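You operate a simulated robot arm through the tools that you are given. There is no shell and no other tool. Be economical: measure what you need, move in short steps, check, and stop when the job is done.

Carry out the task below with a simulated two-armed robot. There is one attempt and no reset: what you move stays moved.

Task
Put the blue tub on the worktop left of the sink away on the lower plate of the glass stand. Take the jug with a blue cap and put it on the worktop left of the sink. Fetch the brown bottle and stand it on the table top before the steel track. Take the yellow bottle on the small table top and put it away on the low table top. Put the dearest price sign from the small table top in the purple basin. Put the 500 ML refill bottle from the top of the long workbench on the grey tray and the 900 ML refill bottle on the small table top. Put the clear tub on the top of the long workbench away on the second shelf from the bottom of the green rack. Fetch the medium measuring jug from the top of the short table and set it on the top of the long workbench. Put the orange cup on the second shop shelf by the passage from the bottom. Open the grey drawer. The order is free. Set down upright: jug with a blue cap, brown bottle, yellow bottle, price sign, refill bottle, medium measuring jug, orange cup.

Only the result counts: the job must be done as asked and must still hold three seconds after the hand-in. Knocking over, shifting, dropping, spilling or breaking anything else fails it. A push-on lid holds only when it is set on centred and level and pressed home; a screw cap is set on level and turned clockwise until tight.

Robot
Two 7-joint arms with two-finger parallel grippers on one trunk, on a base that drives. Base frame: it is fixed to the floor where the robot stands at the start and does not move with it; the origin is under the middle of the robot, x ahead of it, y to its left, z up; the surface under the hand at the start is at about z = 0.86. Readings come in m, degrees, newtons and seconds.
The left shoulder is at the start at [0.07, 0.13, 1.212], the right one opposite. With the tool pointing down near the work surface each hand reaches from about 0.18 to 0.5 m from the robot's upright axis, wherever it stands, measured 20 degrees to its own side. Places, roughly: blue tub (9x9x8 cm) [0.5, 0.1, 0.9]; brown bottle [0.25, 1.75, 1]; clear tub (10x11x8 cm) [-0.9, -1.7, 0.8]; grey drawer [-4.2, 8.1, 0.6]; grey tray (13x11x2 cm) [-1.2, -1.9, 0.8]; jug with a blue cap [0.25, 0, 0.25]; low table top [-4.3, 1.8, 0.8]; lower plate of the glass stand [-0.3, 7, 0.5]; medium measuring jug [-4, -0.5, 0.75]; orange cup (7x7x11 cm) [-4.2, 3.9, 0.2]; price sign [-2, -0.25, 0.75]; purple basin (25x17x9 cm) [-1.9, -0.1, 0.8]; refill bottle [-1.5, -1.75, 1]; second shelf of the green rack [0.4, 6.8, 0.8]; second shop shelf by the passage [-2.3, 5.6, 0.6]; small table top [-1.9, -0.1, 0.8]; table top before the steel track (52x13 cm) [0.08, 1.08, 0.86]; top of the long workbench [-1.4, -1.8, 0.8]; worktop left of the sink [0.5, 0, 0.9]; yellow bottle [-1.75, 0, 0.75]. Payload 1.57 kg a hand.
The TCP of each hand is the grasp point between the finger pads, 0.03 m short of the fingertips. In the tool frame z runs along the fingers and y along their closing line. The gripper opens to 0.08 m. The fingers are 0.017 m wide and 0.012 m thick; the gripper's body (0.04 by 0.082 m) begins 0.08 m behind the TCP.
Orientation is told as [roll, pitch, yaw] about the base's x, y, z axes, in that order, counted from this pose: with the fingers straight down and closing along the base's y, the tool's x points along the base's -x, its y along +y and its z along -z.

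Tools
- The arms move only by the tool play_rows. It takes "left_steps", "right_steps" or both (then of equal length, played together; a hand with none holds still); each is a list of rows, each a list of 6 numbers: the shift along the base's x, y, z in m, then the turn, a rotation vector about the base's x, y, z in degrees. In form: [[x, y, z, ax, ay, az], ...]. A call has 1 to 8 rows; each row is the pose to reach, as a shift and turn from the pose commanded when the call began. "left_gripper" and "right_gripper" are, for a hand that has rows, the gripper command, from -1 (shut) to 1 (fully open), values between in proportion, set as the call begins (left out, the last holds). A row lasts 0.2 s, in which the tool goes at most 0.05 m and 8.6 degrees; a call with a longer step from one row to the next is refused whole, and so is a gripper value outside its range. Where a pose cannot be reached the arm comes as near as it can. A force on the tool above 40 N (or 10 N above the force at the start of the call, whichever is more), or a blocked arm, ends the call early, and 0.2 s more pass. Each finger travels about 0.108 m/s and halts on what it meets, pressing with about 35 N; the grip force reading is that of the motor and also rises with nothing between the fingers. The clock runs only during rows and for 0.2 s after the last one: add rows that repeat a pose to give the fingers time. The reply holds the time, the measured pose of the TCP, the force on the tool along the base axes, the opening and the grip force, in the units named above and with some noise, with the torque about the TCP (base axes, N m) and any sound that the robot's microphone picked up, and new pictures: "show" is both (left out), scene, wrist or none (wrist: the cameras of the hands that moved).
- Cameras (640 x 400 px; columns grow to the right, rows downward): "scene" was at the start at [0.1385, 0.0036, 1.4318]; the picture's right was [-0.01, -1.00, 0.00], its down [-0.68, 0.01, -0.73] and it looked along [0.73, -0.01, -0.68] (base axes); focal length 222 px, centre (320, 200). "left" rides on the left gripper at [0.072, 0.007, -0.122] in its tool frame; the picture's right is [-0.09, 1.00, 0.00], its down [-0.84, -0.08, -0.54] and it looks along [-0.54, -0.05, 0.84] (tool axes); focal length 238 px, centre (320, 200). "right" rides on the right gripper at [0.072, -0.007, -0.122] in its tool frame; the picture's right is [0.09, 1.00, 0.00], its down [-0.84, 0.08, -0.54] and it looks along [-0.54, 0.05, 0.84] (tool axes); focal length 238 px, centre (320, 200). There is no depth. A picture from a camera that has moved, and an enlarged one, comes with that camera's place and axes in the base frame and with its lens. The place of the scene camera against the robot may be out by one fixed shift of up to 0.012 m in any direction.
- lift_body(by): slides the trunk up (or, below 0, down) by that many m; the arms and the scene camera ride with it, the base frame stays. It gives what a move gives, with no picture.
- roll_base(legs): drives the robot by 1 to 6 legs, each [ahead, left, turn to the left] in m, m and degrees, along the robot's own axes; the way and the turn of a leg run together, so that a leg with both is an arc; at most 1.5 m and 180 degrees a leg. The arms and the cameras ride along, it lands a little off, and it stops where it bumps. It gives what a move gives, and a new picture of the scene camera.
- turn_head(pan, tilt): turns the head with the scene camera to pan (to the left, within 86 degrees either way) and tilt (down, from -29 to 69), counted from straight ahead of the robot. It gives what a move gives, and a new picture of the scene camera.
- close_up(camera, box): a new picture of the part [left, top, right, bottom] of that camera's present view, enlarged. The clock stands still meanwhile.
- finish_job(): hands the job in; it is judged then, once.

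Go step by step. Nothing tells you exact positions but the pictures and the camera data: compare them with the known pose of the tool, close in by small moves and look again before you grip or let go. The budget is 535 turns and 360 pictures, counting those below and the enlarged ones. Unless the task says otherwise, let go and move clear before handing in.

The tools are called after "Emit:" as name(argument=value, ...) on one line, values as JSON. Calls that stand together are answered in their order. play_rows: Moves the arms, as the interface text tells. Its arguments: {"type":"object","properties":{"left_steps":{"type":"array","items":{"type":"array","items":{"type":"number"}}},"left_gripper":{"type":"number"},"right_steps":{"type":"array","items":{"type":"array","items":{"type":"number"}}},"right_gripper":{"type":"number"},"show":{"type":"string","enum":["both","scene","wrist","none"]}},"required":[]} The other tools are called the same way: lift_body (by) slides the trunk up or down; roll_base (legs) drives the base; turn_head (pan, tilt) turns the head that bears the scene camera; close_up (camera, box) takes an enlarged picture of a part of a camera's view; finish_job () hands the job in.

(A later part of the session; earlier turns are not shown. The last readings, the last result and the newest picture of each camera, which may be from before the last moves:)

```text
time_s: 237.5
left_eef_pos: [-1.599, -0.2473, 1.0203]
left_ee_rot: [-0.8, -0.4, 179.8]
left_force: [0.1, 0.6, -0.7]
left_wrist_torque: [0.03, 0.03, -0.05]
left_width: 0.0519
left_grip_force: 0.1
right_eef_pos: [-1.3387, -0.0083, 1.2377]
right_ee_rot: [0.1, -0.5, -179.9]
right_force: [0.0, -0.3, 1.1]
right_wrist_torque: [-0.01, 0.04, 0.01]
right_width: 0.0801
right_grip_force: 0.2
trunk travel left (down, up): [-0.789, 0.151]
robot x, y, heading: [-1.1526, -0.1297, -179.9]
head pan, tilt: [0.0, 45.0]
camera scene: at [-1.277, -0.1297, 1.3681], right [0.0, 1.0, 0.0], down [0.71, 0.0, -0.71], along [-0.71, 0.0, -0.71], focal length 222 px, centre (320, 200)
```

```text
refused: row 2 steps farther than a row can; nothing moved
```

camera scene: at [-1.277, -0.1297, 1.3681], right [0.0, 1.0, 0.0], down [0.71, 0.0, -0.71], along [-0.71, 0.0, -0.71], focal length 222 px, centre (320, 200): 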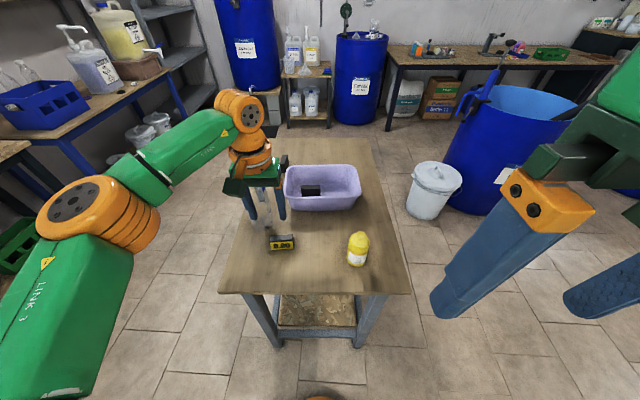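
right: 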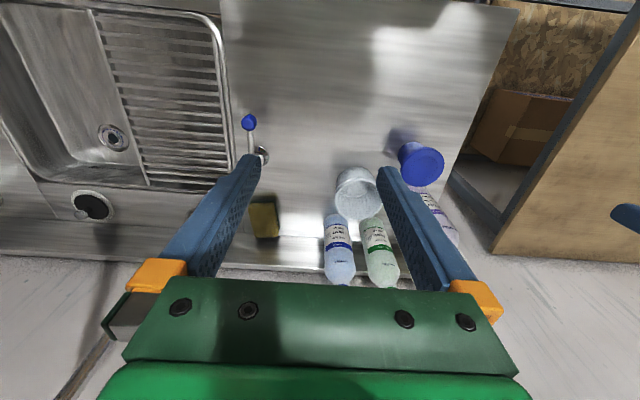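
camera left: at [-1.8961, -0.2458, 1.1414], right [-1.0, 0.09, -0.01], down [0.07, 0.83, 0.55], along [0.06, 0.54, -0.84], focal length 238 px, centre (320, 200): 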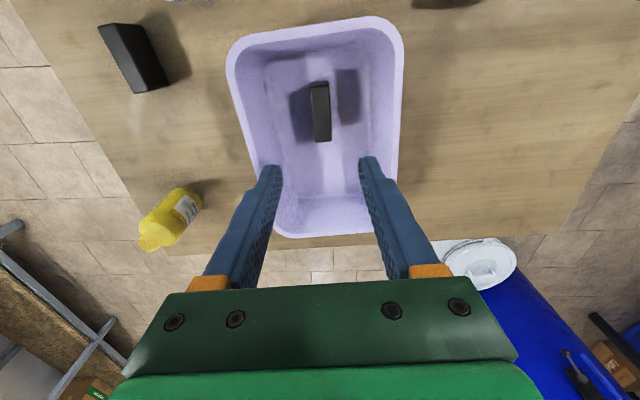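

Emit:
play_rows(left_steps=[[0, 0, 0.04, 0, 0, 0], [0, 0, 0.08, 0, 0, 0], [0, 0, 0.12, 0, 0, 0], [0, 0, 0.15, 0, 0, 0], [0, 0, 0.15, 0, 0, 0], [0, 0, 0.15, 0, 0, 0], [0, 0, 0.15, 0, 0, 0], [0, 0, 0.15, 0, 0, 0]], right_steps=[[-0.03, 0, 0, 0, 0, 0], [-0.07, 0, -0.01, 0, 0, 0], [-0.1, 0, -0.04, 0, 0, 0], [-0.13, 0, -0.07, 0, 0, 0], [-0.16, 0, -0.1, 0, 0, 0], [-0.19, 0, -0.13, 0, 0, 0], [-0.22, 0, -0.16, 0, 0, 0], [-0.22, 0, -0.16, 0, 0, 0]], right_gripper=1)

```text
time_s: 239.3
left_eef_pos: [-1.5819, -0.2413, 1.1545]
left_ee_rot: [-0.8, -0.3, 179.8]
left_force: [0.9, 0.4, -0.5]
left_wrist_torque: [0.0, 0.03, -0.02]
left_width: 0.0521
left_grip_force: 0.0
left hand out of reach, approached as far as the arm can: row 3, 4, 5, 6, 7, 8
right_eef_pos: [-1.5604, -0.0083, 1.0764]
right_ee_rot: [0.1, -0.1, -179.8]
right_force: [-0.2, -0.4, -0.1]
right_wrist_torque: [-0.01, -0.02, -0.03]
right_width: 0.08
right_grip_force: 0.0
trunk travel left (down, up): [-0.789, 0.151]
robot x, y, heading: [-1.1507, -0.1344, -179.7]
head pan, tilt: [0.0, 45.0]
camera scene: at [-1.2802, -0.1299, 1.3677], right [0.0, 1.0, 0.0], down [0.71, 0.0, -0.71], along [-0.71, 0.0, -0.71], focal length 222 px, centre (320, 200)
camera right: at [-1.4891, -0.0019, 1.1984], right [0.1, -1.0, 0.0], down [-0.83, -0.08, 0.55], along [-0.54, -0.05, -0.84], focal length 238 px, centre (320, 200)
camera left: at [-1.5096, -0.2523, 1.2756], right [-0.1, -1.0, -0.01], down [-0.83, 0.07, 0.55], along [-0.54, 0.06, -0.84], focal length 238 px, centre (320, 200)
```

scene: 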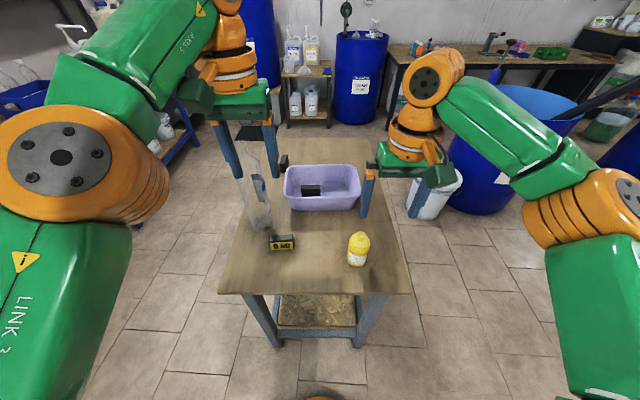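
right: 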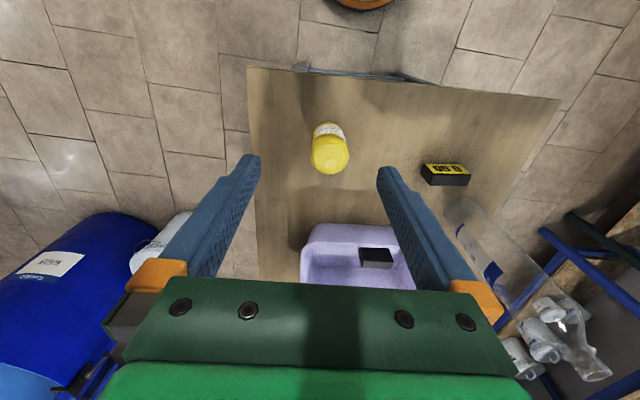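
left: 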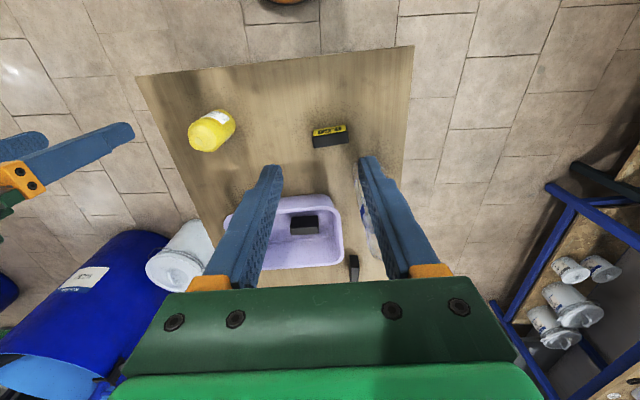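

Bottle mouth ≈[-1.62, -0.027]. I move above, lower to z≈0.96, and look.

Emit:
play_rows(right_steps=[[-0.03, -0.01, -0.02, 0, 0, 0], [-0.06, -0.018, -0.05, 0, 0, 0], [-0.06, -0.018, -0.09, 0, 0, 0], [-0.06, -0.018, -0.116, 0, 0, 0], [-0.06, -0.018, -0.116, 0, 0, 0]], show="wrist")

```text
time_s: 240.5
left_eef_pos: [-1.5819, -0.2418, 1.1542]
left_ee_rot: [-0.9, -0.4, 179.8]
left_force: [0.4, 0.2, -0.2]
left_wrist_torque: [-0.02, -0.01, 0.02]
left_width: 0.0519
left_grip_force: 0.1
right_eef_pos: [-1.6217, -0.0247, 0.9584]
right_ee_rot: [0.1, -0.2, -179.8]
right_force: [-0.5, -0.2, -0.3]
right_wrist_torque: [0.0, -0.01, 0.0]
right_width: 0.0798
right_grip_force: 0.2
trunk travel left (down, up): [-0.789, 0.151]
robot x, y, heading: [-1.1528, -0.1333, -179.9]
head pan, tilt: [0.0, 45.0]
camera right: at [-1.5498, -0.0182, 1.081], right [0.1, -1.0, 0.0], down [-0.83, -0.08, 0.54], along [-0.54, -0.05, -0.84], focal length 238 px, centre (320, 200)
```

right: 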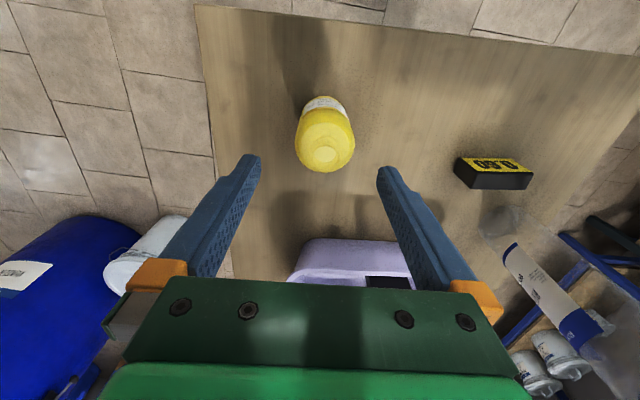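

Slight correction, then I lower around the body to z≈0.838.

Emit:
play_rows(right_steps=[[-0.004, -0.005, -0.03, 0, 0, 0], [-0.004, -0.005, -0.06, 0, 0, 0], [-0.004, -0.005, -0.06, 0, 0, 0]], show="wrist")

```text
time_s: 241.3
left_eef_pos: [-1.5818, -0.2415, 1.1547]
left_ee_rot: [-0.8, -0.5, 179.7]
left_force: [0.2, 0.2, 0.3]
left_wrist_torque: [0.0, -0.02, -0.03]
left_width: 0.0521
left_grip_force: 0.0
right_eef_pos: [-1.6239, -0.0304, 0.8996]
right_ee_rot: [0.1, -0.1, -179.7]
right_force: [0.1, -1.3, 0.2]
right_wrist_torque: [0.01, -0.02, 0.03]
right_width: 0.0801
right_grip_force: 0.1
trunk travel left (down, up): [-0.789, 0.151]
robot x, y, heading: [-1.1551, -0.1325, -180.0]
head pan, tilt: [0.0, 45.0]
camera right: at [-1.5528, -0.0234, 1.0215], right [0.1, -1.0, 0.0], down [-0.83, -0.08, 0.55], along [-0.54, -0.05, -0.84], focal length 238 px, centre (320, 200)
```

right: 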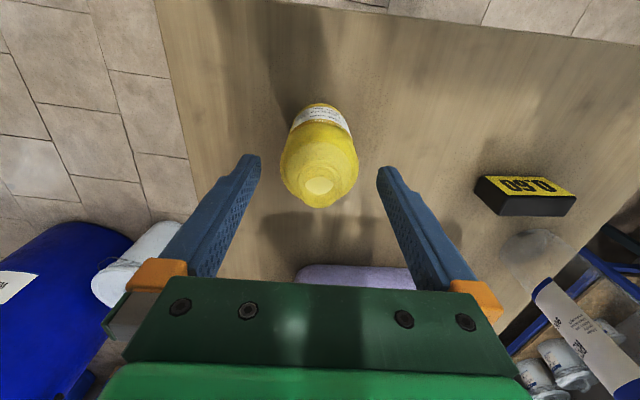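

Emit:
play_rows(right_steps=[[0, 0, -0.03, 0, 0, 0], [0, 0, -0.062, 0, 0, 0], [0, 0, -0.062, 0, 0, 0]], show="none")

Emit:
play_rows(right_steps=[[0, 0, 0, 0, 0, 0], [0, 0, 0, 0, 0, 0], [0, 0, 0, 0, 0, 0], [0, 0, 0, 0, 0, 0]], right_gripper=-1, show="wrist")

```text
time_s: 242.1
left_eef_pos: [-1.5817, -0.242, 1.1549]
left_ee_rot: [-0.7, -0.5, 179.9]
left_force: [-0.1, 0.2, 0.5]
left_wrist_torque: [0.01, 0.01, 0.01]
left_width: 0.0519
left_grip_force: 0.1
right_eef_pos: [-1.6253, -0.0293, 0.8359]
right_ee_rot: [0.0, -0.2, -179.8]
right_force: [1.1, 0.0, -0.3]
right_wrist_torque: [0.01, 0.0, 0.0]
right_width: 0.0801
right_grip_force: 0.2
trunk travel left (down, up): [-0.789, 0.151]
robot x, y, heading: [-1.152, -0.1336, -180.0]
head pan, tilt: [0.0, 45.0]
```

```text
time_s: 243.1
left_eef_pos: [-1.5814, -0.2423, 1.1523]
left_ee_rot: [-0.8, -0.4, 179.8]
left_force: [-0.7, 0.4, 0.1]
left_wrist_torque: [-0.02, 0.04, -0.02]
left_width: 0.0518
left_grip_force: 0.1
right_eef_pos: [-1.6249, -0.0291, 0.8352]
right_ee_rot: [0.0, -0.1, -179.8]
right_force: [0.2, 0.7, 0.0]
right_wrist_torque: [0.01, 0.0, -0.01]
right_width: 0.055
right_grip_force: 34.9
trunk travel left (down, up): [-0.789, 0.151]
robot x, y, heading: [-1.1528, -0.1317, -179.8]
head pan, tilt: [0.0, 45.0]
camera right: at [-1.5537, -0.0226, 0.958], right [0.1, -1.0, 0.0], down [-0.83, -0.08, 0.54], along [-0.54, -0.05, -0.84], focal length 238 px, centre (320, 200)
```

right: 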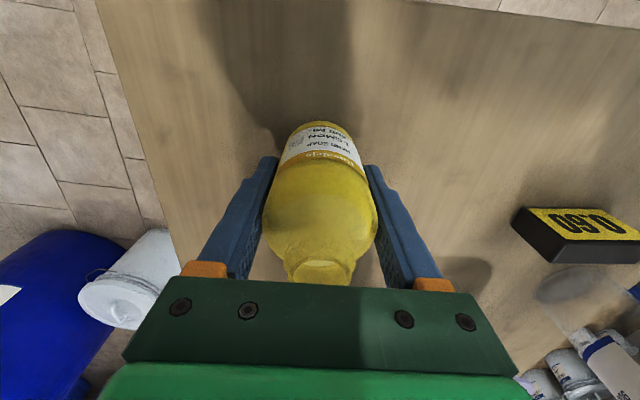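

Held by the body. I lift it, back off east, then go north and look for the low table to the west.

Emit:
play_rows(right_steps=[[0, 0, 0.04, 0, 0, 0], [0, 0, 0.08, 0, 0, 0], [0, 0, 0.12, 0, 0, 0], [0, 0, 0.16, 0, 0, 0], [0, 0, 0.2, 0, 0, 0], [0, 0, 0.2, 0, 0, 0]], show="none")

Emit:
roll_base(legs=[[-0.15, 0, 0], [0, -1.4, 0], [0, -0.5, 0]])

Emit:
turn_head(pan=0, tilt=25)

```text
time_s: 244.5
left_eef_pos: [-1.5829, -0.2412, 1.1539]
left_ee_rot: [-0.8, -0.3, 179.8]
left_force: [0.4, 0.0, -0.5]
left_wrist_torque: [0.0, 0.01, 0.01]
left_width: 0.0523
left_grip_force: 0.2
right_eef_pos: [-1.6252, -0.0288, 1.041]
right_ee_rot: [0.2, 0.0, -179.8]
right_force: [-0.7, 0.7, -2.1]
right_wrist_torque: [0.01, -0.05, 0.02]
right_width: 0.0547
right_grip_force: 35.2
trunk travel left (down, up): [-0.789, 0.151]
robot x, y, heading: [-1.1513, -0.1329, -180.0]
head pan, tilt: [0.0, 45.0]
```

```text
time_s: 254.9
left_eef_pos: [-1.4449, 1.6421, 1.1536]
left_ee_rot: [-1.0, -0.3, 179.8]
left_force: [-0.3, 0.4, 0.2]
left_wrist_torque: [-0.01, 0.0, -0.04]
left_width: 0.052
left_grip_force: 0.0
right_eef_pos: [-1.4876, 1.8562, 1.0399]
right_ee_rot: [0.1, -0.1, -179.8]
right_force: [0.0, 0.5, -2.3]
right_wrist_torque: [0.01, -0.03, 0.0]
right_width: 0.0552
right_grip_force: 35.0
trunk travel left (down, up): [-0.789, 0.151]
robot x, y, heading: [-1.0166, 1.7516, -180.0]
head pan, tilt: [0.0, 45.0]
camera scene: at [-1.1437, 1.755, 1.3676], right [0.0, 1.0, 0.0], down [0.71, 0.0, -0.71], along [-0.71, 0.0, -0.71], focal length 222 px, centre (320, 200)
```

scene: 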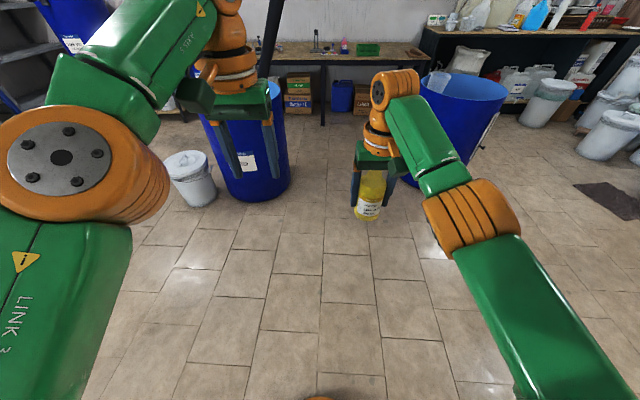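

```text
time_s: 255.8
left_eef_pos: [-1.4452, 1.6451, 1.1544]
left_ee_rot: [-0.8, -0.2, 179.7]
left_force: [-0.1, 0.4, 0.1]
left_wrist_torque: [-0.03, -0.01, 0.02]
left_width: 0.052
left_grip_force: 0.0
right_eef_pos: [-1.4879, 1.858, 1.0396]
right_ee_rot: [0.1, -0.2, -179.8]
right_force: [-0.8, -0.4, -1.5]
right_wrist_torque: [-0.01, -0.03, 0.0]
right_width: 0.055
right_grip_force: 34.8
trunk travel left (down, up): [-0.789, 0.151]
robot x, y, heading: [-1.0189, 1.7512, -179.8]
head pan, tilt: [0.0, 25.0]
camera scene: at [-1.1544, 1.7569, 1.3981], right [0.0, 1.0, 0.0], down [0.42, 0.0, -0.91], along [-0.91, 0.0, -0.42], focal length 222 px, centre (320, 200)
```

scene: 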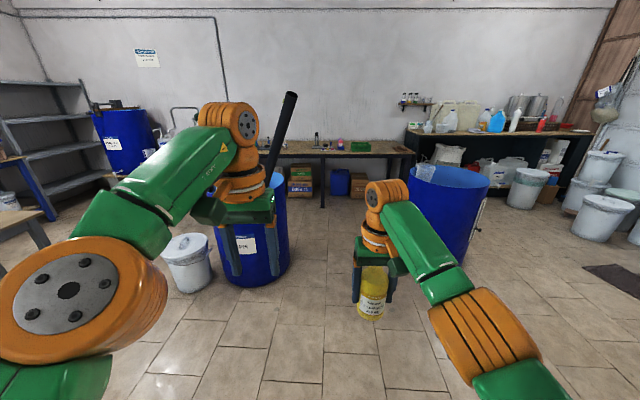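

The low table is at x≈−3.82..−4.5, y≈1.0..2.85, with barrels at [-2.75, 1.2] and [-2.75, 2.75] leaving a gap around y≈1.97. I drive through the middle.

Emit:
roll_base(legs=[[0, -0.23, 0], [1.3, 0, 0]])

```text
time_s: 263.6
left_eef_pos: [-2.7333, 1.9024, 1.1533]
left_ee_rot: [-0.7, -0.4, 178.1]
left_force: [0.6, -0.5, 0.9]
left_wrist_torque: [0.01, -0.01, -0.04]
left_width: 0.0524
left_grip_force: 0.0
right_eef_pos: [-2.7701, 2.1168, 1.0405]
right_ee_rot: [0.1, -0.2, 178.6]
right_force: [-0.4, 0.4, -2.2]
right_wrist_torque: [-0.01, -0.02, 0.0]
right_width: 0.055
right_grip_force: 34.7
trunk travel left (down, up): [-0.789, 0.151]
robot x, y, heading: [-2.3017, 1.996, 178.8]
head pan, tilt: [0.0, 25.0]
camera scene: at [-2.4392, 2.006, 1.3983], right [0.03, 1.0, 0.0], down [0.42, -0.01, -0.91], along [-0.91, 0.02, -0.42], focal length 222 px, centre (320, 200)
```

scene: 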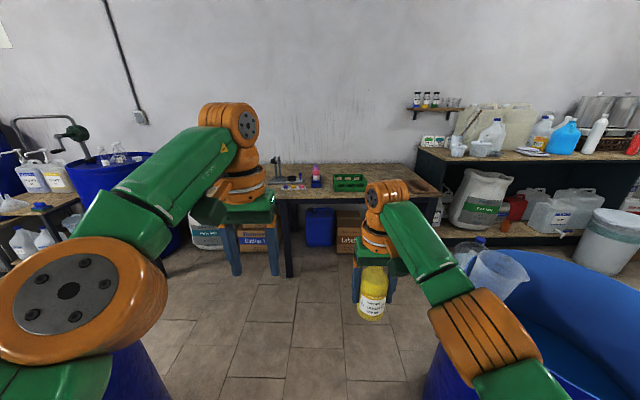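

Emit:
roll_base(legs=[[1.0, 0, 1]])

Emit:
turn_head(pan=0, tilt=45)

```text
time_s: 268.7
left_eef_pos: [-3.7284, 1.9144, 1.155]
left_ee_rot: [-0.8, -0.4, 179.0]
left_force: [-0.3, 0.3, 0.2]
left_wrist_torque: [0.02, 0.0, 0.0]
left_width: 0.0519
left_grip_force: 0.2
right_eef_pos: [-3.7687, 2.1277, 1.0401]
right_ee_rot: [0.0, -0.1, 179.5]
right_force: [0.1, 0.3, -2.2]
right_wrist_torque: [0.02, 0.0, 0.02]
right_width: 0.0553
right_grip_force: 34.8
trunk travel left (down, up): [-0.789, 0.151]
robot x, y, heading: [-3.2991, 2.012, 179.6]
head pan, tilt: [0.0, 25.0]
camera scene: at [-3.4355, 2.0221, 1.3983], right [0.01, 1.0, 0.0], down [0.42, 0.0, -0.91], along [-0.91, 0.01, -0.42], focal length 222 px, centre (320, 200)
```

scene: 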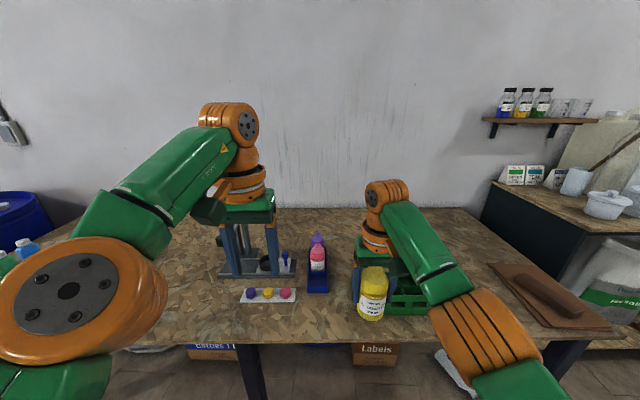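

```text
time_s: 269.6
left_eef_pos: [-3.7286, 1.9138, 1.1547]
left_ee_rot: [-0.8, -0.3, 179.0]
left_force: [0.2, 0.0, -0.1]
left_wrist_torque: [0.02, 0.01, 0.0]
left_width: 0.0518
left_grip_force: 0.0
right_eef_pos: [-3.7697, 2.1277, 1.0387]
right_ee_rot: [0.1, -0.3, 179.4]
right_force: [0.1, 0.4, -3.3]
right_wrist_torque: [0.01, -0.02, 0.02]
right_width: 0.0551
right_grip_force: 35.0
trunk travel left (down, up): [-0.789, 0.151]
robot x, y, heading: [-3.2998, 2.017, 179.3]
head pan, tilt: [0.0, 45.0]
camera scene: at [-3.4258, 2.022, 1.3677], right [0.01, 1.0, 0.0], down [0.71, -0.01, -0.71], along [-0.71, 0.01, -0.71], focal length 222 px, centre (320, 200)
```

scene: 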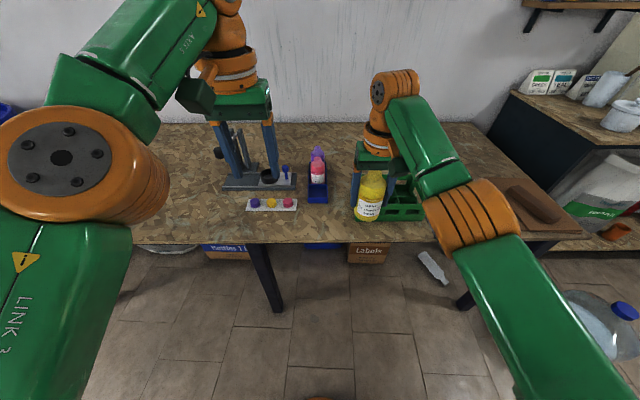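

The low table is ahead; a free spot lies at about [-3.92, 2.15] between the blue holder and the green crate. I drive 0.15 forward and look down with the right camera.

Emit:
roll_base(legs=[[0.15, -0.02, 0]])

Emit:
play_rows(right_steps=[[0, 0, -0.04, 0, 0, 0], [0, 0, -0.06, 0, 0, 0], [0, 0, -0.06, 0, 0, 0]], show="wrist")

```text
time_s: 270.9
left_eef_pos: [-3.8743, 1.9337, 1.1553]
left_ee_rot: [-0.7, -0.5, 179.1]
left_force: [0.7, 0.2, -0.1]
left_wrist_torque: [0.03, 0.06, 0.02]
left_width: 0.0519
left_grip_force: 0.2
right_eef_pos: [-3.9161, 2.1475, 1.0423]
right_ee_rot: [0.1, -0.3, 179.5]
right_force: [-0.8, 0.6, -1.1]
right_wrist_torque: [0.02, 0.05, -0.02]
right_width: 0.0546
right_grip_force: 35.2
trunk travel left (down, up): [-0.789, 0.151]
robot x, y, heading: [-3.4505, 2.0369, 179.4]
head pan, tilt: [0.0, 45.0]
camera scene: at [-3.5718, 2.0427, 1.368], right [0.01, 1.0, 0.0], down [0.71, -0.01, -0.71], along [-0.71, 0.01, -0.71], focal length 222 px, centre (320, 200)
```

scene: 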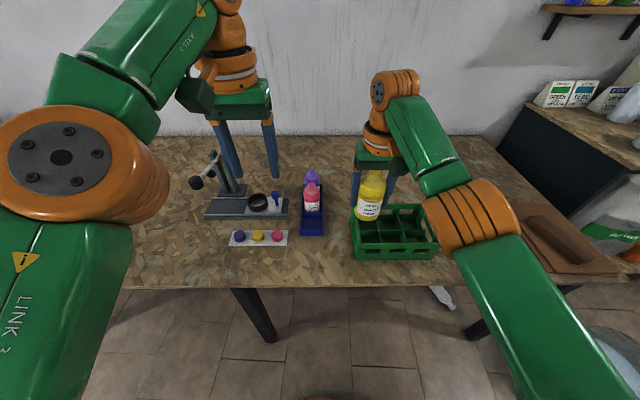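

```text
time_s: 271.8
left_eef_pos: [-3.8789, 1.9346, 1.1527]
left_ee_rot: [-0.8, -0.2, 179.1]
left_force: [-0.3, -0.3, 0.3]
left_wrist_torque: [-0.02, 0.02, -0.04]
left_width: 0.0518
left_grip_force: 0.1
right_eef_pos: [-3.9179, 2.1488, 0.9804]
right_ee_rot: [0.1, -0.1, 179.5]
right_force: [0.1, 0.1, -2.2]
right_wrist_torque: [0.03, -0.02, 0.0]
right_width: 0.0547
right_grip_force: 35.3
trunk travel left (down, up): [-0.789, 0.151]
robot x, y, heading: [-3.4516, 2.0367, 179.4]
head pan, tilt: [0.0, 45.0]
camera right: at [-3.8472, 2.1535, 1.1029], right [0.08, -1.0, 0.0], down [-0.84, -0.07, 0.54], along [-0.54, -0.05, -0.84], focal length 238 px, centre (320, 200)
```

right: 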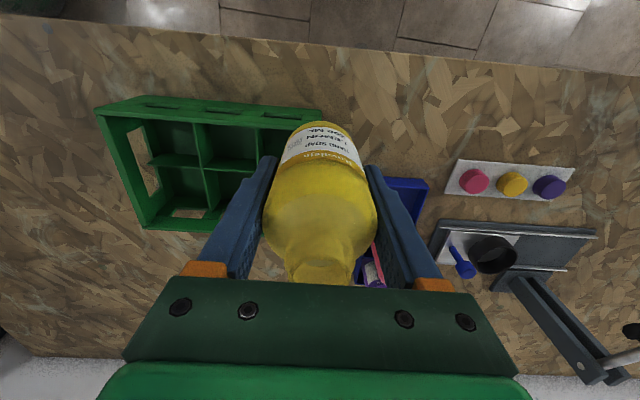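

The spot under the bottle overlaps the green crate's edge; in front of the blue holder at y≈2.055 is free. I shift the base 9.5 cm left (−y).

Emit:
roll_base(legs=[[0, 0.095, 0.5]])

Emit:
close_up(camera="right", box=[80, 20, 560, 320])

```text
time_s: 272.9
left_eef_pos: [-3.8767, 1.8422, 1.1538]
left_ee_rot: [-0.6, -0.3, 179.6]
left_force: [-0.2, 0.3, 0.9]
left_wrist_torque: [0.0, -0.01, -0.01]
left_width: 0.052
left_grip_force: 0.0
right_eef_pos: [-3.9202, 2.0555, 0.9803]
right_ee_rot: [0.3, -0.2, 180.0]
right_force: [0.2, 0.5, -1.3]
right_wrist_torque: [-0.03, -0.02, 0.0]
right_width: 0.0548
right_grip_force: 35.1
trunk travel left (down, up): [-0.789, 0.151]
robot x, y, heading: [-3.4522, 1.945, 179.9]
head pan, tilt: [0.0, 45.0]
camera scene: at [-3.5759, 1.954, 1.3676], right [0.0, 1.0, 0.0], down [0.71, 0.0, -0.71], along [-0.71, 0.0, -0.71], focal length 222 px, centre (320, 200)
```

scene: 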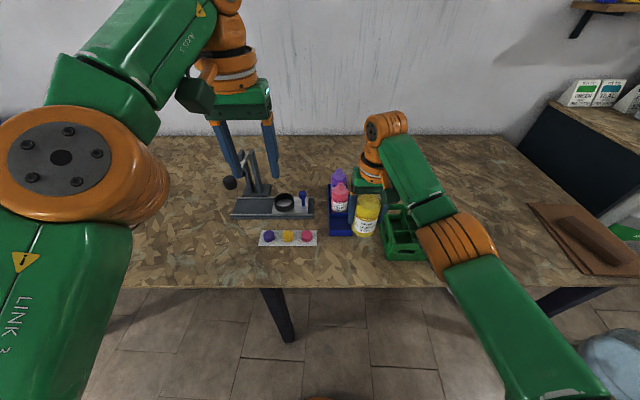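

```text
1.33 times, centred on (320, 170) of right
camera zoom: at [-3.8487, 2.0612, 1.1027], right [0.09, -1.0, 0.0], down [-0.84, -0.07, 0.54], along [-0.54, -0.05, -0.84], focal length 318 px, centre (320, 240)
```

zoom: 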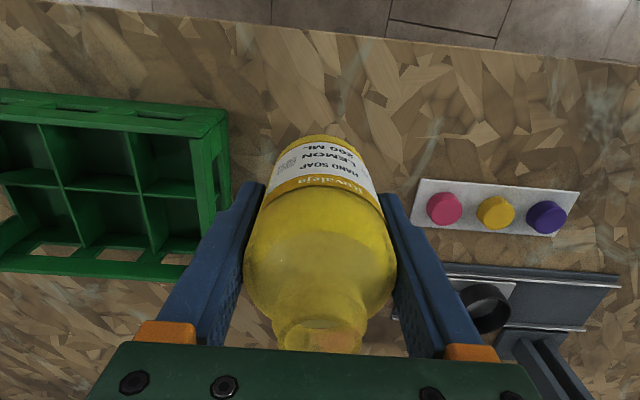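

Footprint is clear. I lower the yellow bottle to contact.

Emit:
play_rows(right_steps=[[0, 0, -0.04, 0, 0, 0], [0, 0, -0.08, 0, 0, 0], [0, 0, -0.12, 0, 0, 0], [0, 0, -0.135, 0, 0, 0], [0, 0, -0.142, 0, 0, 0], [0, 0, -0.149, 0, 0, 0], [0, 0, -0.156, 0, 0, 0], [0, 0, -0.163, 0, 0, 0]], show="none")

```text
time_s: 274.7
left_eef_pos: [-3.8713, 1.8362, 1.1557]
left_ee_rot: [-0.9, -0.6, 179.5]
left_force: [-0.6, -0.5, -0.6]
left_wrist_torque: [-0.02, 0.0, 0.01]
left_width: 0.0521
left_grip_force: 0.0
right_eef_pos: [-3.9144, 2.0503, 0.8219]
right_ee_rot: [0.0, -0.8, 180.1]
right_force: [-4.3, 1.4, 34.6]
right_wrist_torque: [0.04, 0.18, -0.31]
right_width: 0.0541
right_grip_force: 35.1
right hand out of reach, approached as far as the arm can: row 8
trunk travel left (down, up): [-0.789, 0.151]
robot x, y, heading: [-3.4484, 1.9454, 180.0]
head pan, tilt: [0.0, 45.0]
```

Contact at z≈0.822. I ease up slightly, open and rise.

Emit:
play_rows(right_steps=[[0, 0, 0.008, 0, 0, 0], [0, 0, 0.008, 0, 0, 0]], show="none")

Emit:
play_rows(right_steps=[[0, 0, 0, 0, 0, 0], [0, 0, 0, 0, 0, 0], [0, 0, 0, 0, 0, 0]], right_gripper=1, show="wrist")

Emit:
play_rows(right_steps=[[0, 0, 0.04, 0, 0, 0], [0, 0, 0.08, 0, 0, 0], [0, 0, 0.12, 0, 0, 0], [0, 0, 0.16, 0, 0, 0], [0, 0, 0.2, 0, 0, 0], [0, 0, 0.2, 0, 0, 0]], show="wrist")

```text
time_s: 275.3
left_eef_pos: [-3.8772, 1.8397, 1.1531]
left_ee_rot: [-0.7, -0.3, 179.5]
left_force: [-0.9, 0.3, 0.1]
left_wrist_torque: [0.0, 0.01, -0.01]
left_width: 0.0518
left_grip_force: 0.0
right_eef_pos: [-3.9171, 2.0537, 0.8254]
right_ee_rot: [0.0, 0.0, 180.0]
right_force: [-0.1, 0.6, -2.5]
right_wrist_torque: [0.01, -0.03, -0.03]
right_width: 0.0546
right_grip_force: 34.7
trunk travel left (down, up): [-0.789, 0.151]
robot x, y, heading: [-3.4511, 1.9392, 180.0]
head pan, tilt: [0.0, 45.0]
```

```text
time_s: 276.1
left_eef_pos: [-3.8764, 1.8385, 1.1541]
left_ee_rot: [-0.8, -0.5, 179.5]
left_force: [-0.4, 0.4, -0.2]
left_wrist_torque: [0.01, 0.03, 0.0]
left_width: 0.0519
left_grip_force: 0.1
right_eef_pos: [-3.9164, 2.0525, 0.8269]
right_ee_rot: [0.1, -0.2, 180.0]
right_force: [-0.3, 0.0, -0.6]
right_wrist_torque: [0.03, 0.04, 0.0]
right_width: 0.08
right_grip_force: 0.0
trunk travel left (down, up): [-0.789, 0.151]
robot x, y, heading: [-3.4452, 1.9472, 179.9]
head pan, tilt: [0.0, 45.0]
camera right: at [-3.8452, 2.0588, 0.9492], right [0.09, -1.0, 0.0], down [-0.84, -0.08, 0.54], along [-0.54, -0.05, -0.84], focal length 238 px, centre (320, 200)
```

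right: 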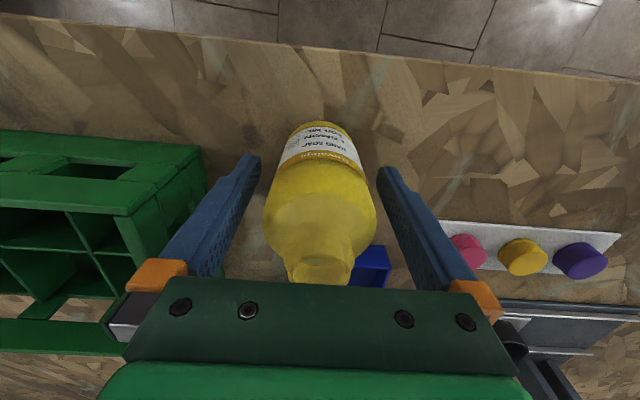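

```text
time_s: 277.5
left_eef_pos: [-3.8778, 1.837, 1.154]
left_ee_rot: [-0.8, -0.2, 179.5]
left_force: [0.8, 0.2, 0.4]
left_wrist_torque: [-0.01, 0.0, 0.0]
left_width: 0.0521
left_grip_force: 0.0
right_eef_pos: [-3.9163, 2.0513, 1.0278]
right_ee_rot: [0.1, -0.2, 179.8]
right_force: [0.6, 0.3, 0.1]
right_wrist_torque: [0.03, 0.01, 0.05]
right_width: 0.08
right_grip_force: 0.0
trunk travel left (down, up): [-0.789, 0.151]
robot x, y, heading: [-3.4538, 1.9451, 180.1]
head pan, tilt: [0.0, 45.0]
camera right: at [-3.845, 2.0582, 1.1498], right [0.09, -1.0, 0.0], down [-0.84, -0.08, 0.54], along [-0.54, -0.05, -0.84], focal length 238 px, centre (320, 200)
```

right: 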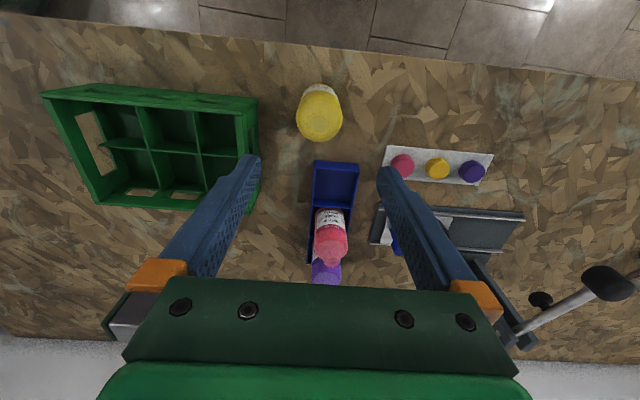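

The yellow bottle stands on the low table. Now to the medium measuring jug on the short table (≈[-4, -0.5]); I return east through the gap, go south, then west.

Emit:
roll_base(legs=[[0, -0.06, 0], [-1.5, 0, 0], [-0.75, 0, 0], [0, 1.5, 0], [0, 1.4, 0], [1.5, 0, 0]])

Emit:
turn_head(pan=0, tilt=25)

```text
time_s: 309.8
left_eef_pos: [-3.053, -1.0062, 1.155]
left_ee_rot: [-0.8, -0.5, -179.3]
left_force: [-0.1, -0.7, 0.8]
left_wrist_torque: [0.01, -0.03, -0.01]
left_width: 0.0521
left_grip_force: 0.0
right_eef_pos: [-3.0961, -0.7937, 1.0269]
right_ee_rot: [0.1, -0.2, -179.0]
right_force: [-0.1, -0.3, 0.0]
right_wrist_torque: [0.01, -0.03, -0.02]
right_width: 0.0799
right_grip_force: 0.0
trunk travel left (down, up): [-0.789, 0.151]
robot x, y, heading: [-2.6294, -0.8965, -179.0]
head pan, tilt: [0.0, 45.0]
camera scene: at [-2.753, -0.8897, 1.3677], right [-0.02, 1.0, 0.0], down [0.71, 0.01, -0.71], along [-0.71, -0.01, -0.71], focal length 222 px, centre (320, 200)
```

scene: 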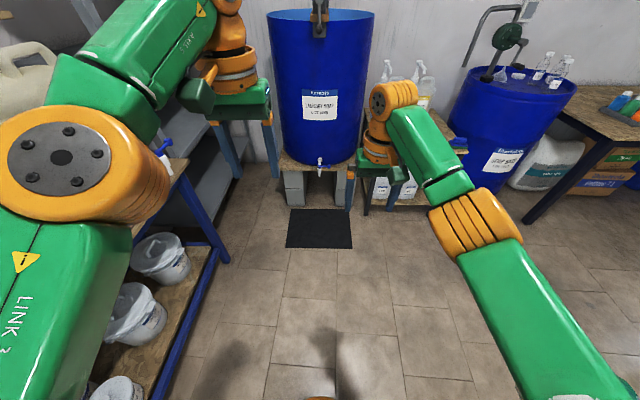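

```text
time_s: 310.6
left_eef_pos: [-3.0535, -1.0062, 1.1545]
left_ee_rot: [-0.8, -0.4, -179.4]
left_force: [0.8, -0.2, 0.3]
left_wrist_torque: [-0.01, 0.03, 0.01]
left_width: 0.052
left_grip_force: 0.0
right_eef_pos: [-3.0968, -0.7934, 1.0258]
right_ee_rot: [0.2, -0.2, -178.9]
right_force: [0.0, -0.6, 0.4]
right_wrist_torque: [-0.02, 0.04, -0.01]
right_width: 0.0799
right_grip_force: 0.1
trunk travel left (down, up): [-0.789, 0.151]
robot x, y, heading: [-2.6267, -0.8912, -178.6]
head pan, tilt: [0.0, 25.0]
camera scene: at [-2.7645, -0.8899, 1.3982], right [-0.02, 1.0, 0.0], down [0.42, 0.01, -0.91], along [-0.91, -0.02, -0.42], focal length 222 px, centre (320, 200)
```

scene: 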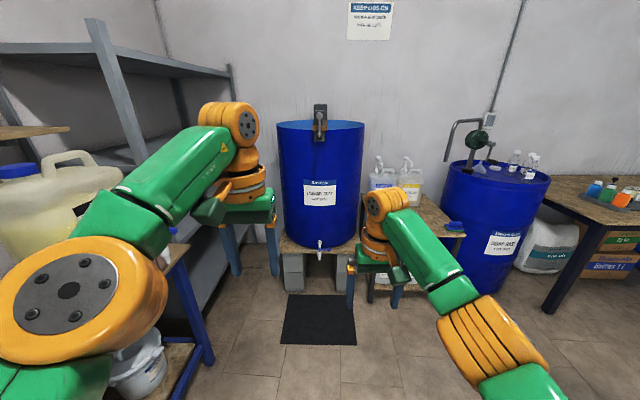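

The short table is between the drums near [-3.9, -0.4]. I move right 0.45 m and forward 0.4 m.

Emit:
roll_base(legs=[[0, -0.42, -1.2], [0.35, 0, 0]])

Emit:
turn_head(pan=0, tilt=40)

```text
time_s: 315.1
left_eef_pos: [-3.4058, -0.5727, 1.1544]
left_ee_rot: [-0.8, -0.5, 179.2]
left_force: [0.0, -0.1, 0.3]
left_wrist_torque: [-0.02, 0.02, 0.02]
left_width: 0.052
left_grip_force: 0.1
right_eef_pos: [-3.4448, -0.3576, 1.027]
right_ee_rot: [0.2, -0.3, 179.7]
right_force: [-0.5, -0.3, 0.1]
right_wrist_torque: [-0.03, -0.01, 0.01]
right_width: 0.0799
right_grip_force: 0.1
trunk travel left (down, up): [-0.789, 0.151]
robot x, y, heading: [-2.9788, -0.4664, 180.0]
head pan, tilt: [0.0, 25.0]
camera scene: at [-3.1143, -0.463, 1.3985], right [0.01, 1.0, 0.0], down [0.42, 0.0, -0.91], along [-0.91, 0.01, -0.42], focal length 222 px, centre (320, 200)
```

scene: 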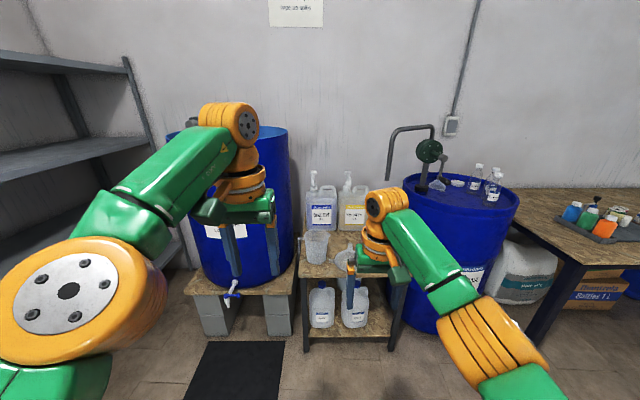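

```text
time_s: 315.9
left_eef_pos: [-3.4083, -0.5723, 1.1535]
left_ee_rot: [-0.8, -0.3, 179.2]
left_force: [0.4, -0.1, -0.1]
left_wrist_torque: [0.0, -0.02, 0.0]
left_width: 0.0523
left_grip_force: 0.0
right_eef_pos: [-3.4464, -0.3582, 1.0268]
right_ee_rot: [0.1, -0.2, 179.7]
right_force: [-1.2, 0.1, 0.0]
right_wrist_torque: [0.02, 0.01, 0.01]
right_width: 0.0803
right_grip_force: 0.0
trunk travel left (down, up): [-0.789, 0.151]
robot x, y, heading: [-2.9828, -0.4677, 179.4]
head pan, tilt: [0.0, 40.0]
camera scene: at [-3.1097, -0.463, 1.375], right [0.01, 1.0, 0.0], down [0.64, 0.0, -0.77], along [-0.77, 0.01, -0.64], focal length 222 px, centre (320, 200)
```

scene: 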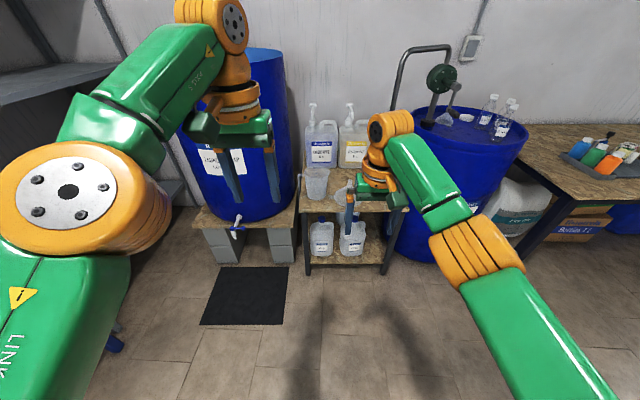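

Emit:
close_up(camera="scene", box=[280, 90, 420, 220])

Emit:
close_up(camera="right", box=[0, 0, 640, 400])

```text
3.08 times, centred on (350, 155) of scene
camera zoom: at [-3.1097, -0.463, 1.375], right [0.01, 1.0, 0.0], down [0.64, 0.0, -0.77], along [-0.77, 0.01, -0.64], focal length 683 px, centre (228, 338)
```

zoom: 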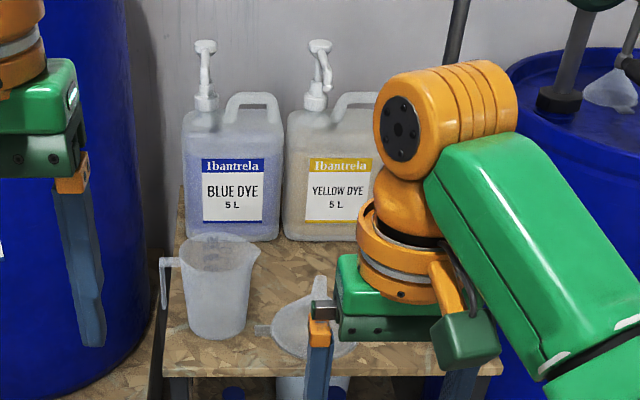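

```text
1.00 times, centred on (320, 200) of right (not enlarged: the box is as wide or as high as the picture)
camera zoom: at [-3.3749, -0.3524, 1.1494], right [0.09, -1.0, 0.0], down [-0.84, -0.07, 0.54], along [-0.54, -0.05, -0.84], focal length 238 px, centre (320, 200)
```

zoom: 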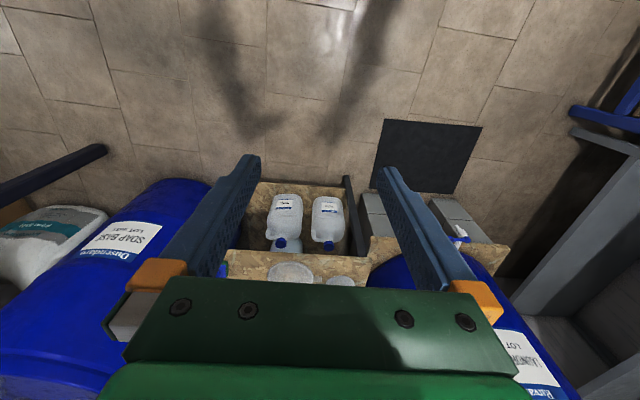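

I pull the right hand back to see all items on the short table.

Emit:
play_rows(right_steps=[[0.04, 0.02, 0.02, 0, 0, 0], [0.08, 0.04, 0.04, 0, 0, 0], [0.12, 0.06, 0.06, 0, 0, 0], [0.16, 0.08, 0.08, 0, 0, 0], [0.2, 0.1, 0.1, 0, 0, 0], [0.22, 0.12, 0.12, 0, 0, 0]], show="none")

Emit:
close_up(camera="scene", box=[270, 90, 430, 240])

```text
time_s: 317.2
left_eef_pos: [-3.406, -0.5722, 1.1546]
left_ee_rot: [-0.8, -0.4, 179.2]
left_force: [0.5, 0.8, 0.3]
left_wrist_torque: [-0.01, 0.01, -0.02]
left_width: 0.0519
left_grip_force: 0.0
right_eef_pos: [-3.2237, -0.237, 1.1462]
right_ee_rot: [0.1, -0.1, 179.7]
right_force: [0.6, -0.4, -0.4]
right_wrist_torque: [-0.01, 0.0, -0.04]
right_width: 0.0799
right_grip_force: 0.0
trunk travel left (down, up): [-0.789, 0.151]
robot x, y, heading: [-2.9821, -0.4693, 179.4]
head pan, tilt: [0.0, 40.0]
```

```text
2.67 times, centred on (350, 165) of scene
camera zoom: at [-3.1075, -0.4627, 1.3751], right [0.01, 1.0, 0.0], down [0.64, 0.0, -0.77], along [-0.77, 0.01, -0.64], focal length 592 px, centre (240, 293)
```

zoom: 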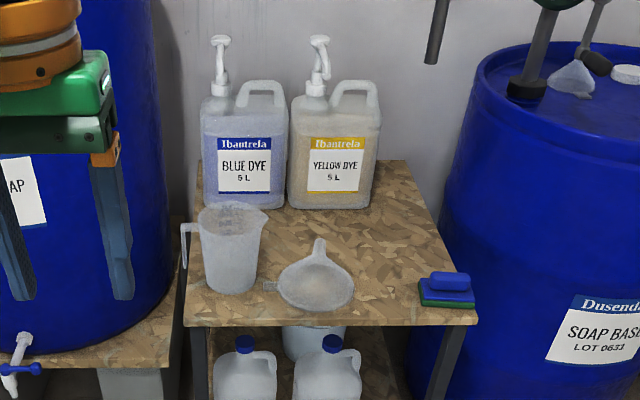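

The medium measuring jug (handle to the south) stands at about [-3.88, -0.466], rim z≈0.885, ~10 cm wide. I'll pinch its wall from above with the right hand yawed 45°, keeping the left hand tucked away from the drum.

Emit:
play_rows(left_steps=[[0.04, 0, 0, 0, 0, 0], [0.08, 0, 0, 0, 0, 0], [0.12, 0, 0, 0, 0, 0], [0.16, 0, 0, 0, 0, 0], [0.19, 0, 0, 0, 0, 0], [0.19, 0, 0, 0, 0, 0]], right_steps=[[-0.04, -0.02, 0, 0, 0, -8], [-0.08, -0.04, 0, 0, 0, -16], [-0.12, -0.06, 0, 0, 0, -24], [-0.16, -0.08, 0, 0, 0, -32], [-0.19, -0.1, 0, 0, 0, -40], [-0.19, -0.1, 0, 0, 0, -45]], show="none")

Emit:
roll_base(legs=[[0, -0.05, 0.5], [0.3, 0, 0]])

Emit:
close_up(camera="right", box=[0, 0, 640, 400])

```text
time_s: 318.6
left_eef_pos: [-3.217, -0.5701, 1.1571]
left_ee_rot: [-0.8, -0.4, 179.2]
left_force: [0.3, -1.1, -0.1]
left_wrist_torque: [-0.01, 0.0, 0.02]
left_width: 0.0522
left_grip_force: 0.0
right_eef_pos: [-3.4153, -0.3387, 1.1461]
right_ee_rot: [0.0, -0.3, 134.6]
right_force: [-0.5, -0.4, 0.2]
right_wrist_torque: [-0.01, -0.04, 0.0]
right_width: 0.0799
right_grip_force: 0.0
right hand out of reach, approached as far as the arm can: row 5
trunk travel left (down, up): [-0.789, 0.151]
robot x, y, heading: [-2.9788, -0.4654, 179.8]
head pan, tilt: [0.0, 40.0]
```

```text
time_s: 321.2
left_eef_pos: [-3.5182, -0.5208, 1.1567]
left_ee_rot: [-0.8, -0.5, 179.5]
left_force: [0.4, 0.5, 0.3]
left_wrist_torque: [0.0, 0.0, -0.02]
left_width: 0.052
left_grip_force: 0.1
right_eef_pos: [-3.7162, -0.293, 1.1475]
right_ee_rot: [0.3, -0.4, 135.0]
right_force: [0.2, -1.4, -0.2]
right_wrist_torque: [-0.03, 0.01, 0.03]
right_width: 0.08
right_grip_force: 0.1
trunk travel left (down, up): [-0.789, 0.151]
robot x, y, heading: [-3.2816, -0.4165, 180.1]
head pan, tilt: [0.0, 40.0]
camera scene: at [-3.4097, -0.4145, 1.3752], right [0.0, 1.0, 0.0], down [0.64, 0.0, -0.77], along [-0.77, 0.0, -0.64], focal length 222 px, centre (320, 200)
```

scene: 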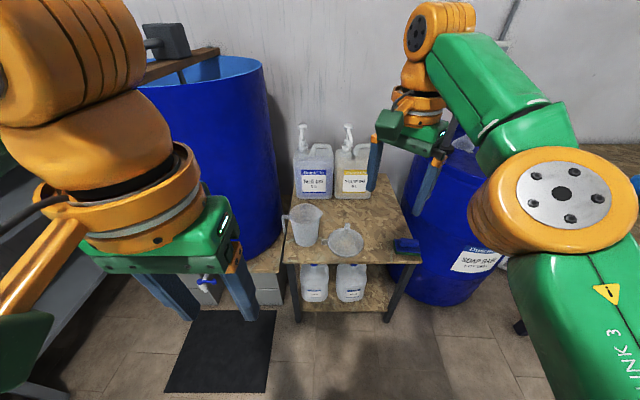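

```text
1.00 times, centred on (320, 200) of right (not enlarged: the box is as wide or as high as the picture)
camera zoom: at [-3.6607, -0.339, 1.2694], right [-0.64, -0.77, 0.0], down [-0.64, 0.54, 0.55], along [-0.42, 0.35, -0.84], focal length 238 px, centre (320, 200)
```

zoom: 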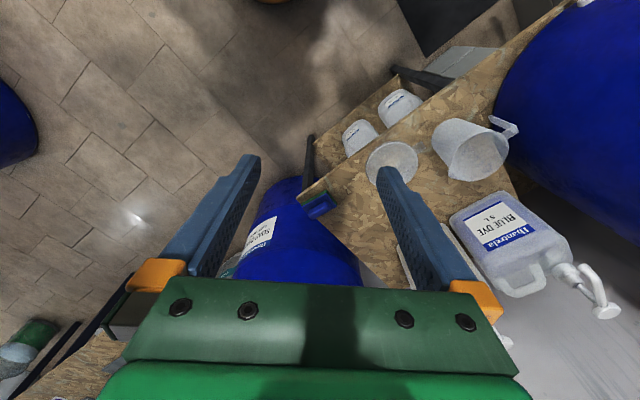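

Emit:
roll_base(legs=[[0.18, 0, 0]])

Emit:
play_rows(right_steps=[[0, -0.03, 0, 0, 0, 0], [0, -0.06, 0, 0, 0, 0], [0, -0.09, -0.02, 0, 0, 0], [0, -0.11, -0.04, 0, 0, 0], [0, -0.11, -0.05, 0, 0, 0]])

```text
time_s: 322.7
left_eef_pos: [-3.6929, -0.5239, 1.1576]
left_ee_rot: [-0.7, -0.5, 179.8]
left_force: [-0.7, -0.6, 0.7]
left_wrist_torque: [0.01, 0.01, 0.01]
left_width: 0.0519
left_grip_force: 0.0
right_eef_pos: [-3.8927, -0.2947, 1.148]
right_ee_rot: [0.3, -0.3, 135.2]
right_force: [0.1, -0.8, 0.1]
right_wrist_torque: [0.01, 0.05, 0.06]
right_width: 0.08
right_grip_force: 0.0
trunk travel left (down, up): [-0.789, 0.151]
robot x, y, heading: [-3.4567, -0.4191, -179.7]
head pan, tilt: [0.0, 40.0]
camera scene: at [-3.5852, -0.4155, 1.3754], right [0.0, 1.0, 0.0], down [0.64, 0.0, -0.77], along [-0.77, 0.0, -0.64], focal length 222 px, centre (320, 200)
```

scene: 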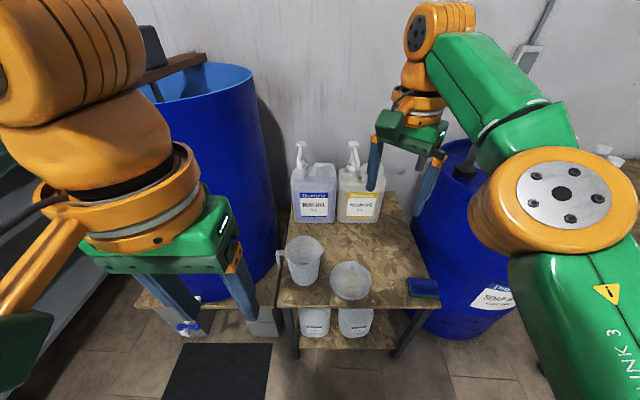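

```text
time_s: 323.9
left_eef_pos: [-3.6957, -0.5234, 1.1571]
left_ee_rot: [-0.9, -0.4, 179.8]
left_force: [0.0, 0.1, 0.7]
left_wrist_torque: [0.0, 0.0, 0.02]
left_width: 0.052
left_grip_force: 0.0
right_eef_pos: [-3.888, -0.4069, 1.094]
right_ee_rot: [0.2, -0.3, 135.1]
right_force: [-0.7, 0.8, 0.1]
right_wrist_torque: [0.01, 0.01, 0.02]
right_width: 0.08
right_grip_force: 0.1
right hand out of reach, approached as far as the arm can: row 1, 2, 3, 4, 5
trunk travel left (down, up): [-0.789, 0.151]
robot x, y, heading: [-3.4619, -0.419, -179.7]
head pan, tilt: [0.0, 40.0]
camera scene: at [-3.589, -0.4151, 1.375], right [0.0, 1.0, 0.0], down [0.64, 0.0, -0.77], along [-0.77, 0.0, -0.64], focal length 222 px, centre (320, 200)
camera right: at [-3.831, -0.4528, 1.2173], right [-0.64, -0.77, 0.0], down [-0.65, 0.53, 0.55], along [-0.42, 0.34, -0.84], focal length 238 px, centre (320, 200)
```

scene: 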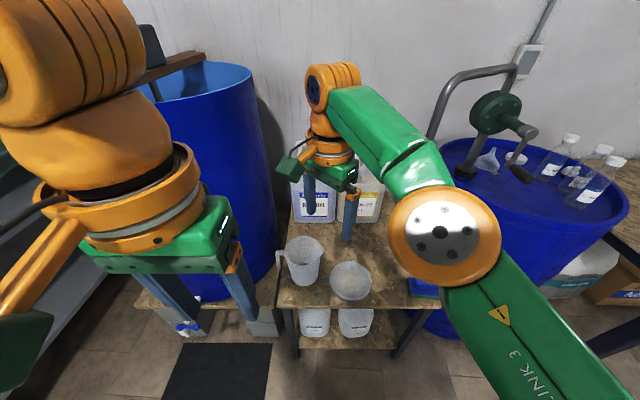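
right: 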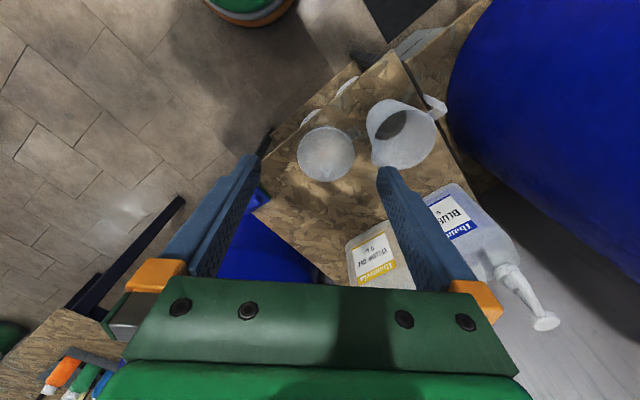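

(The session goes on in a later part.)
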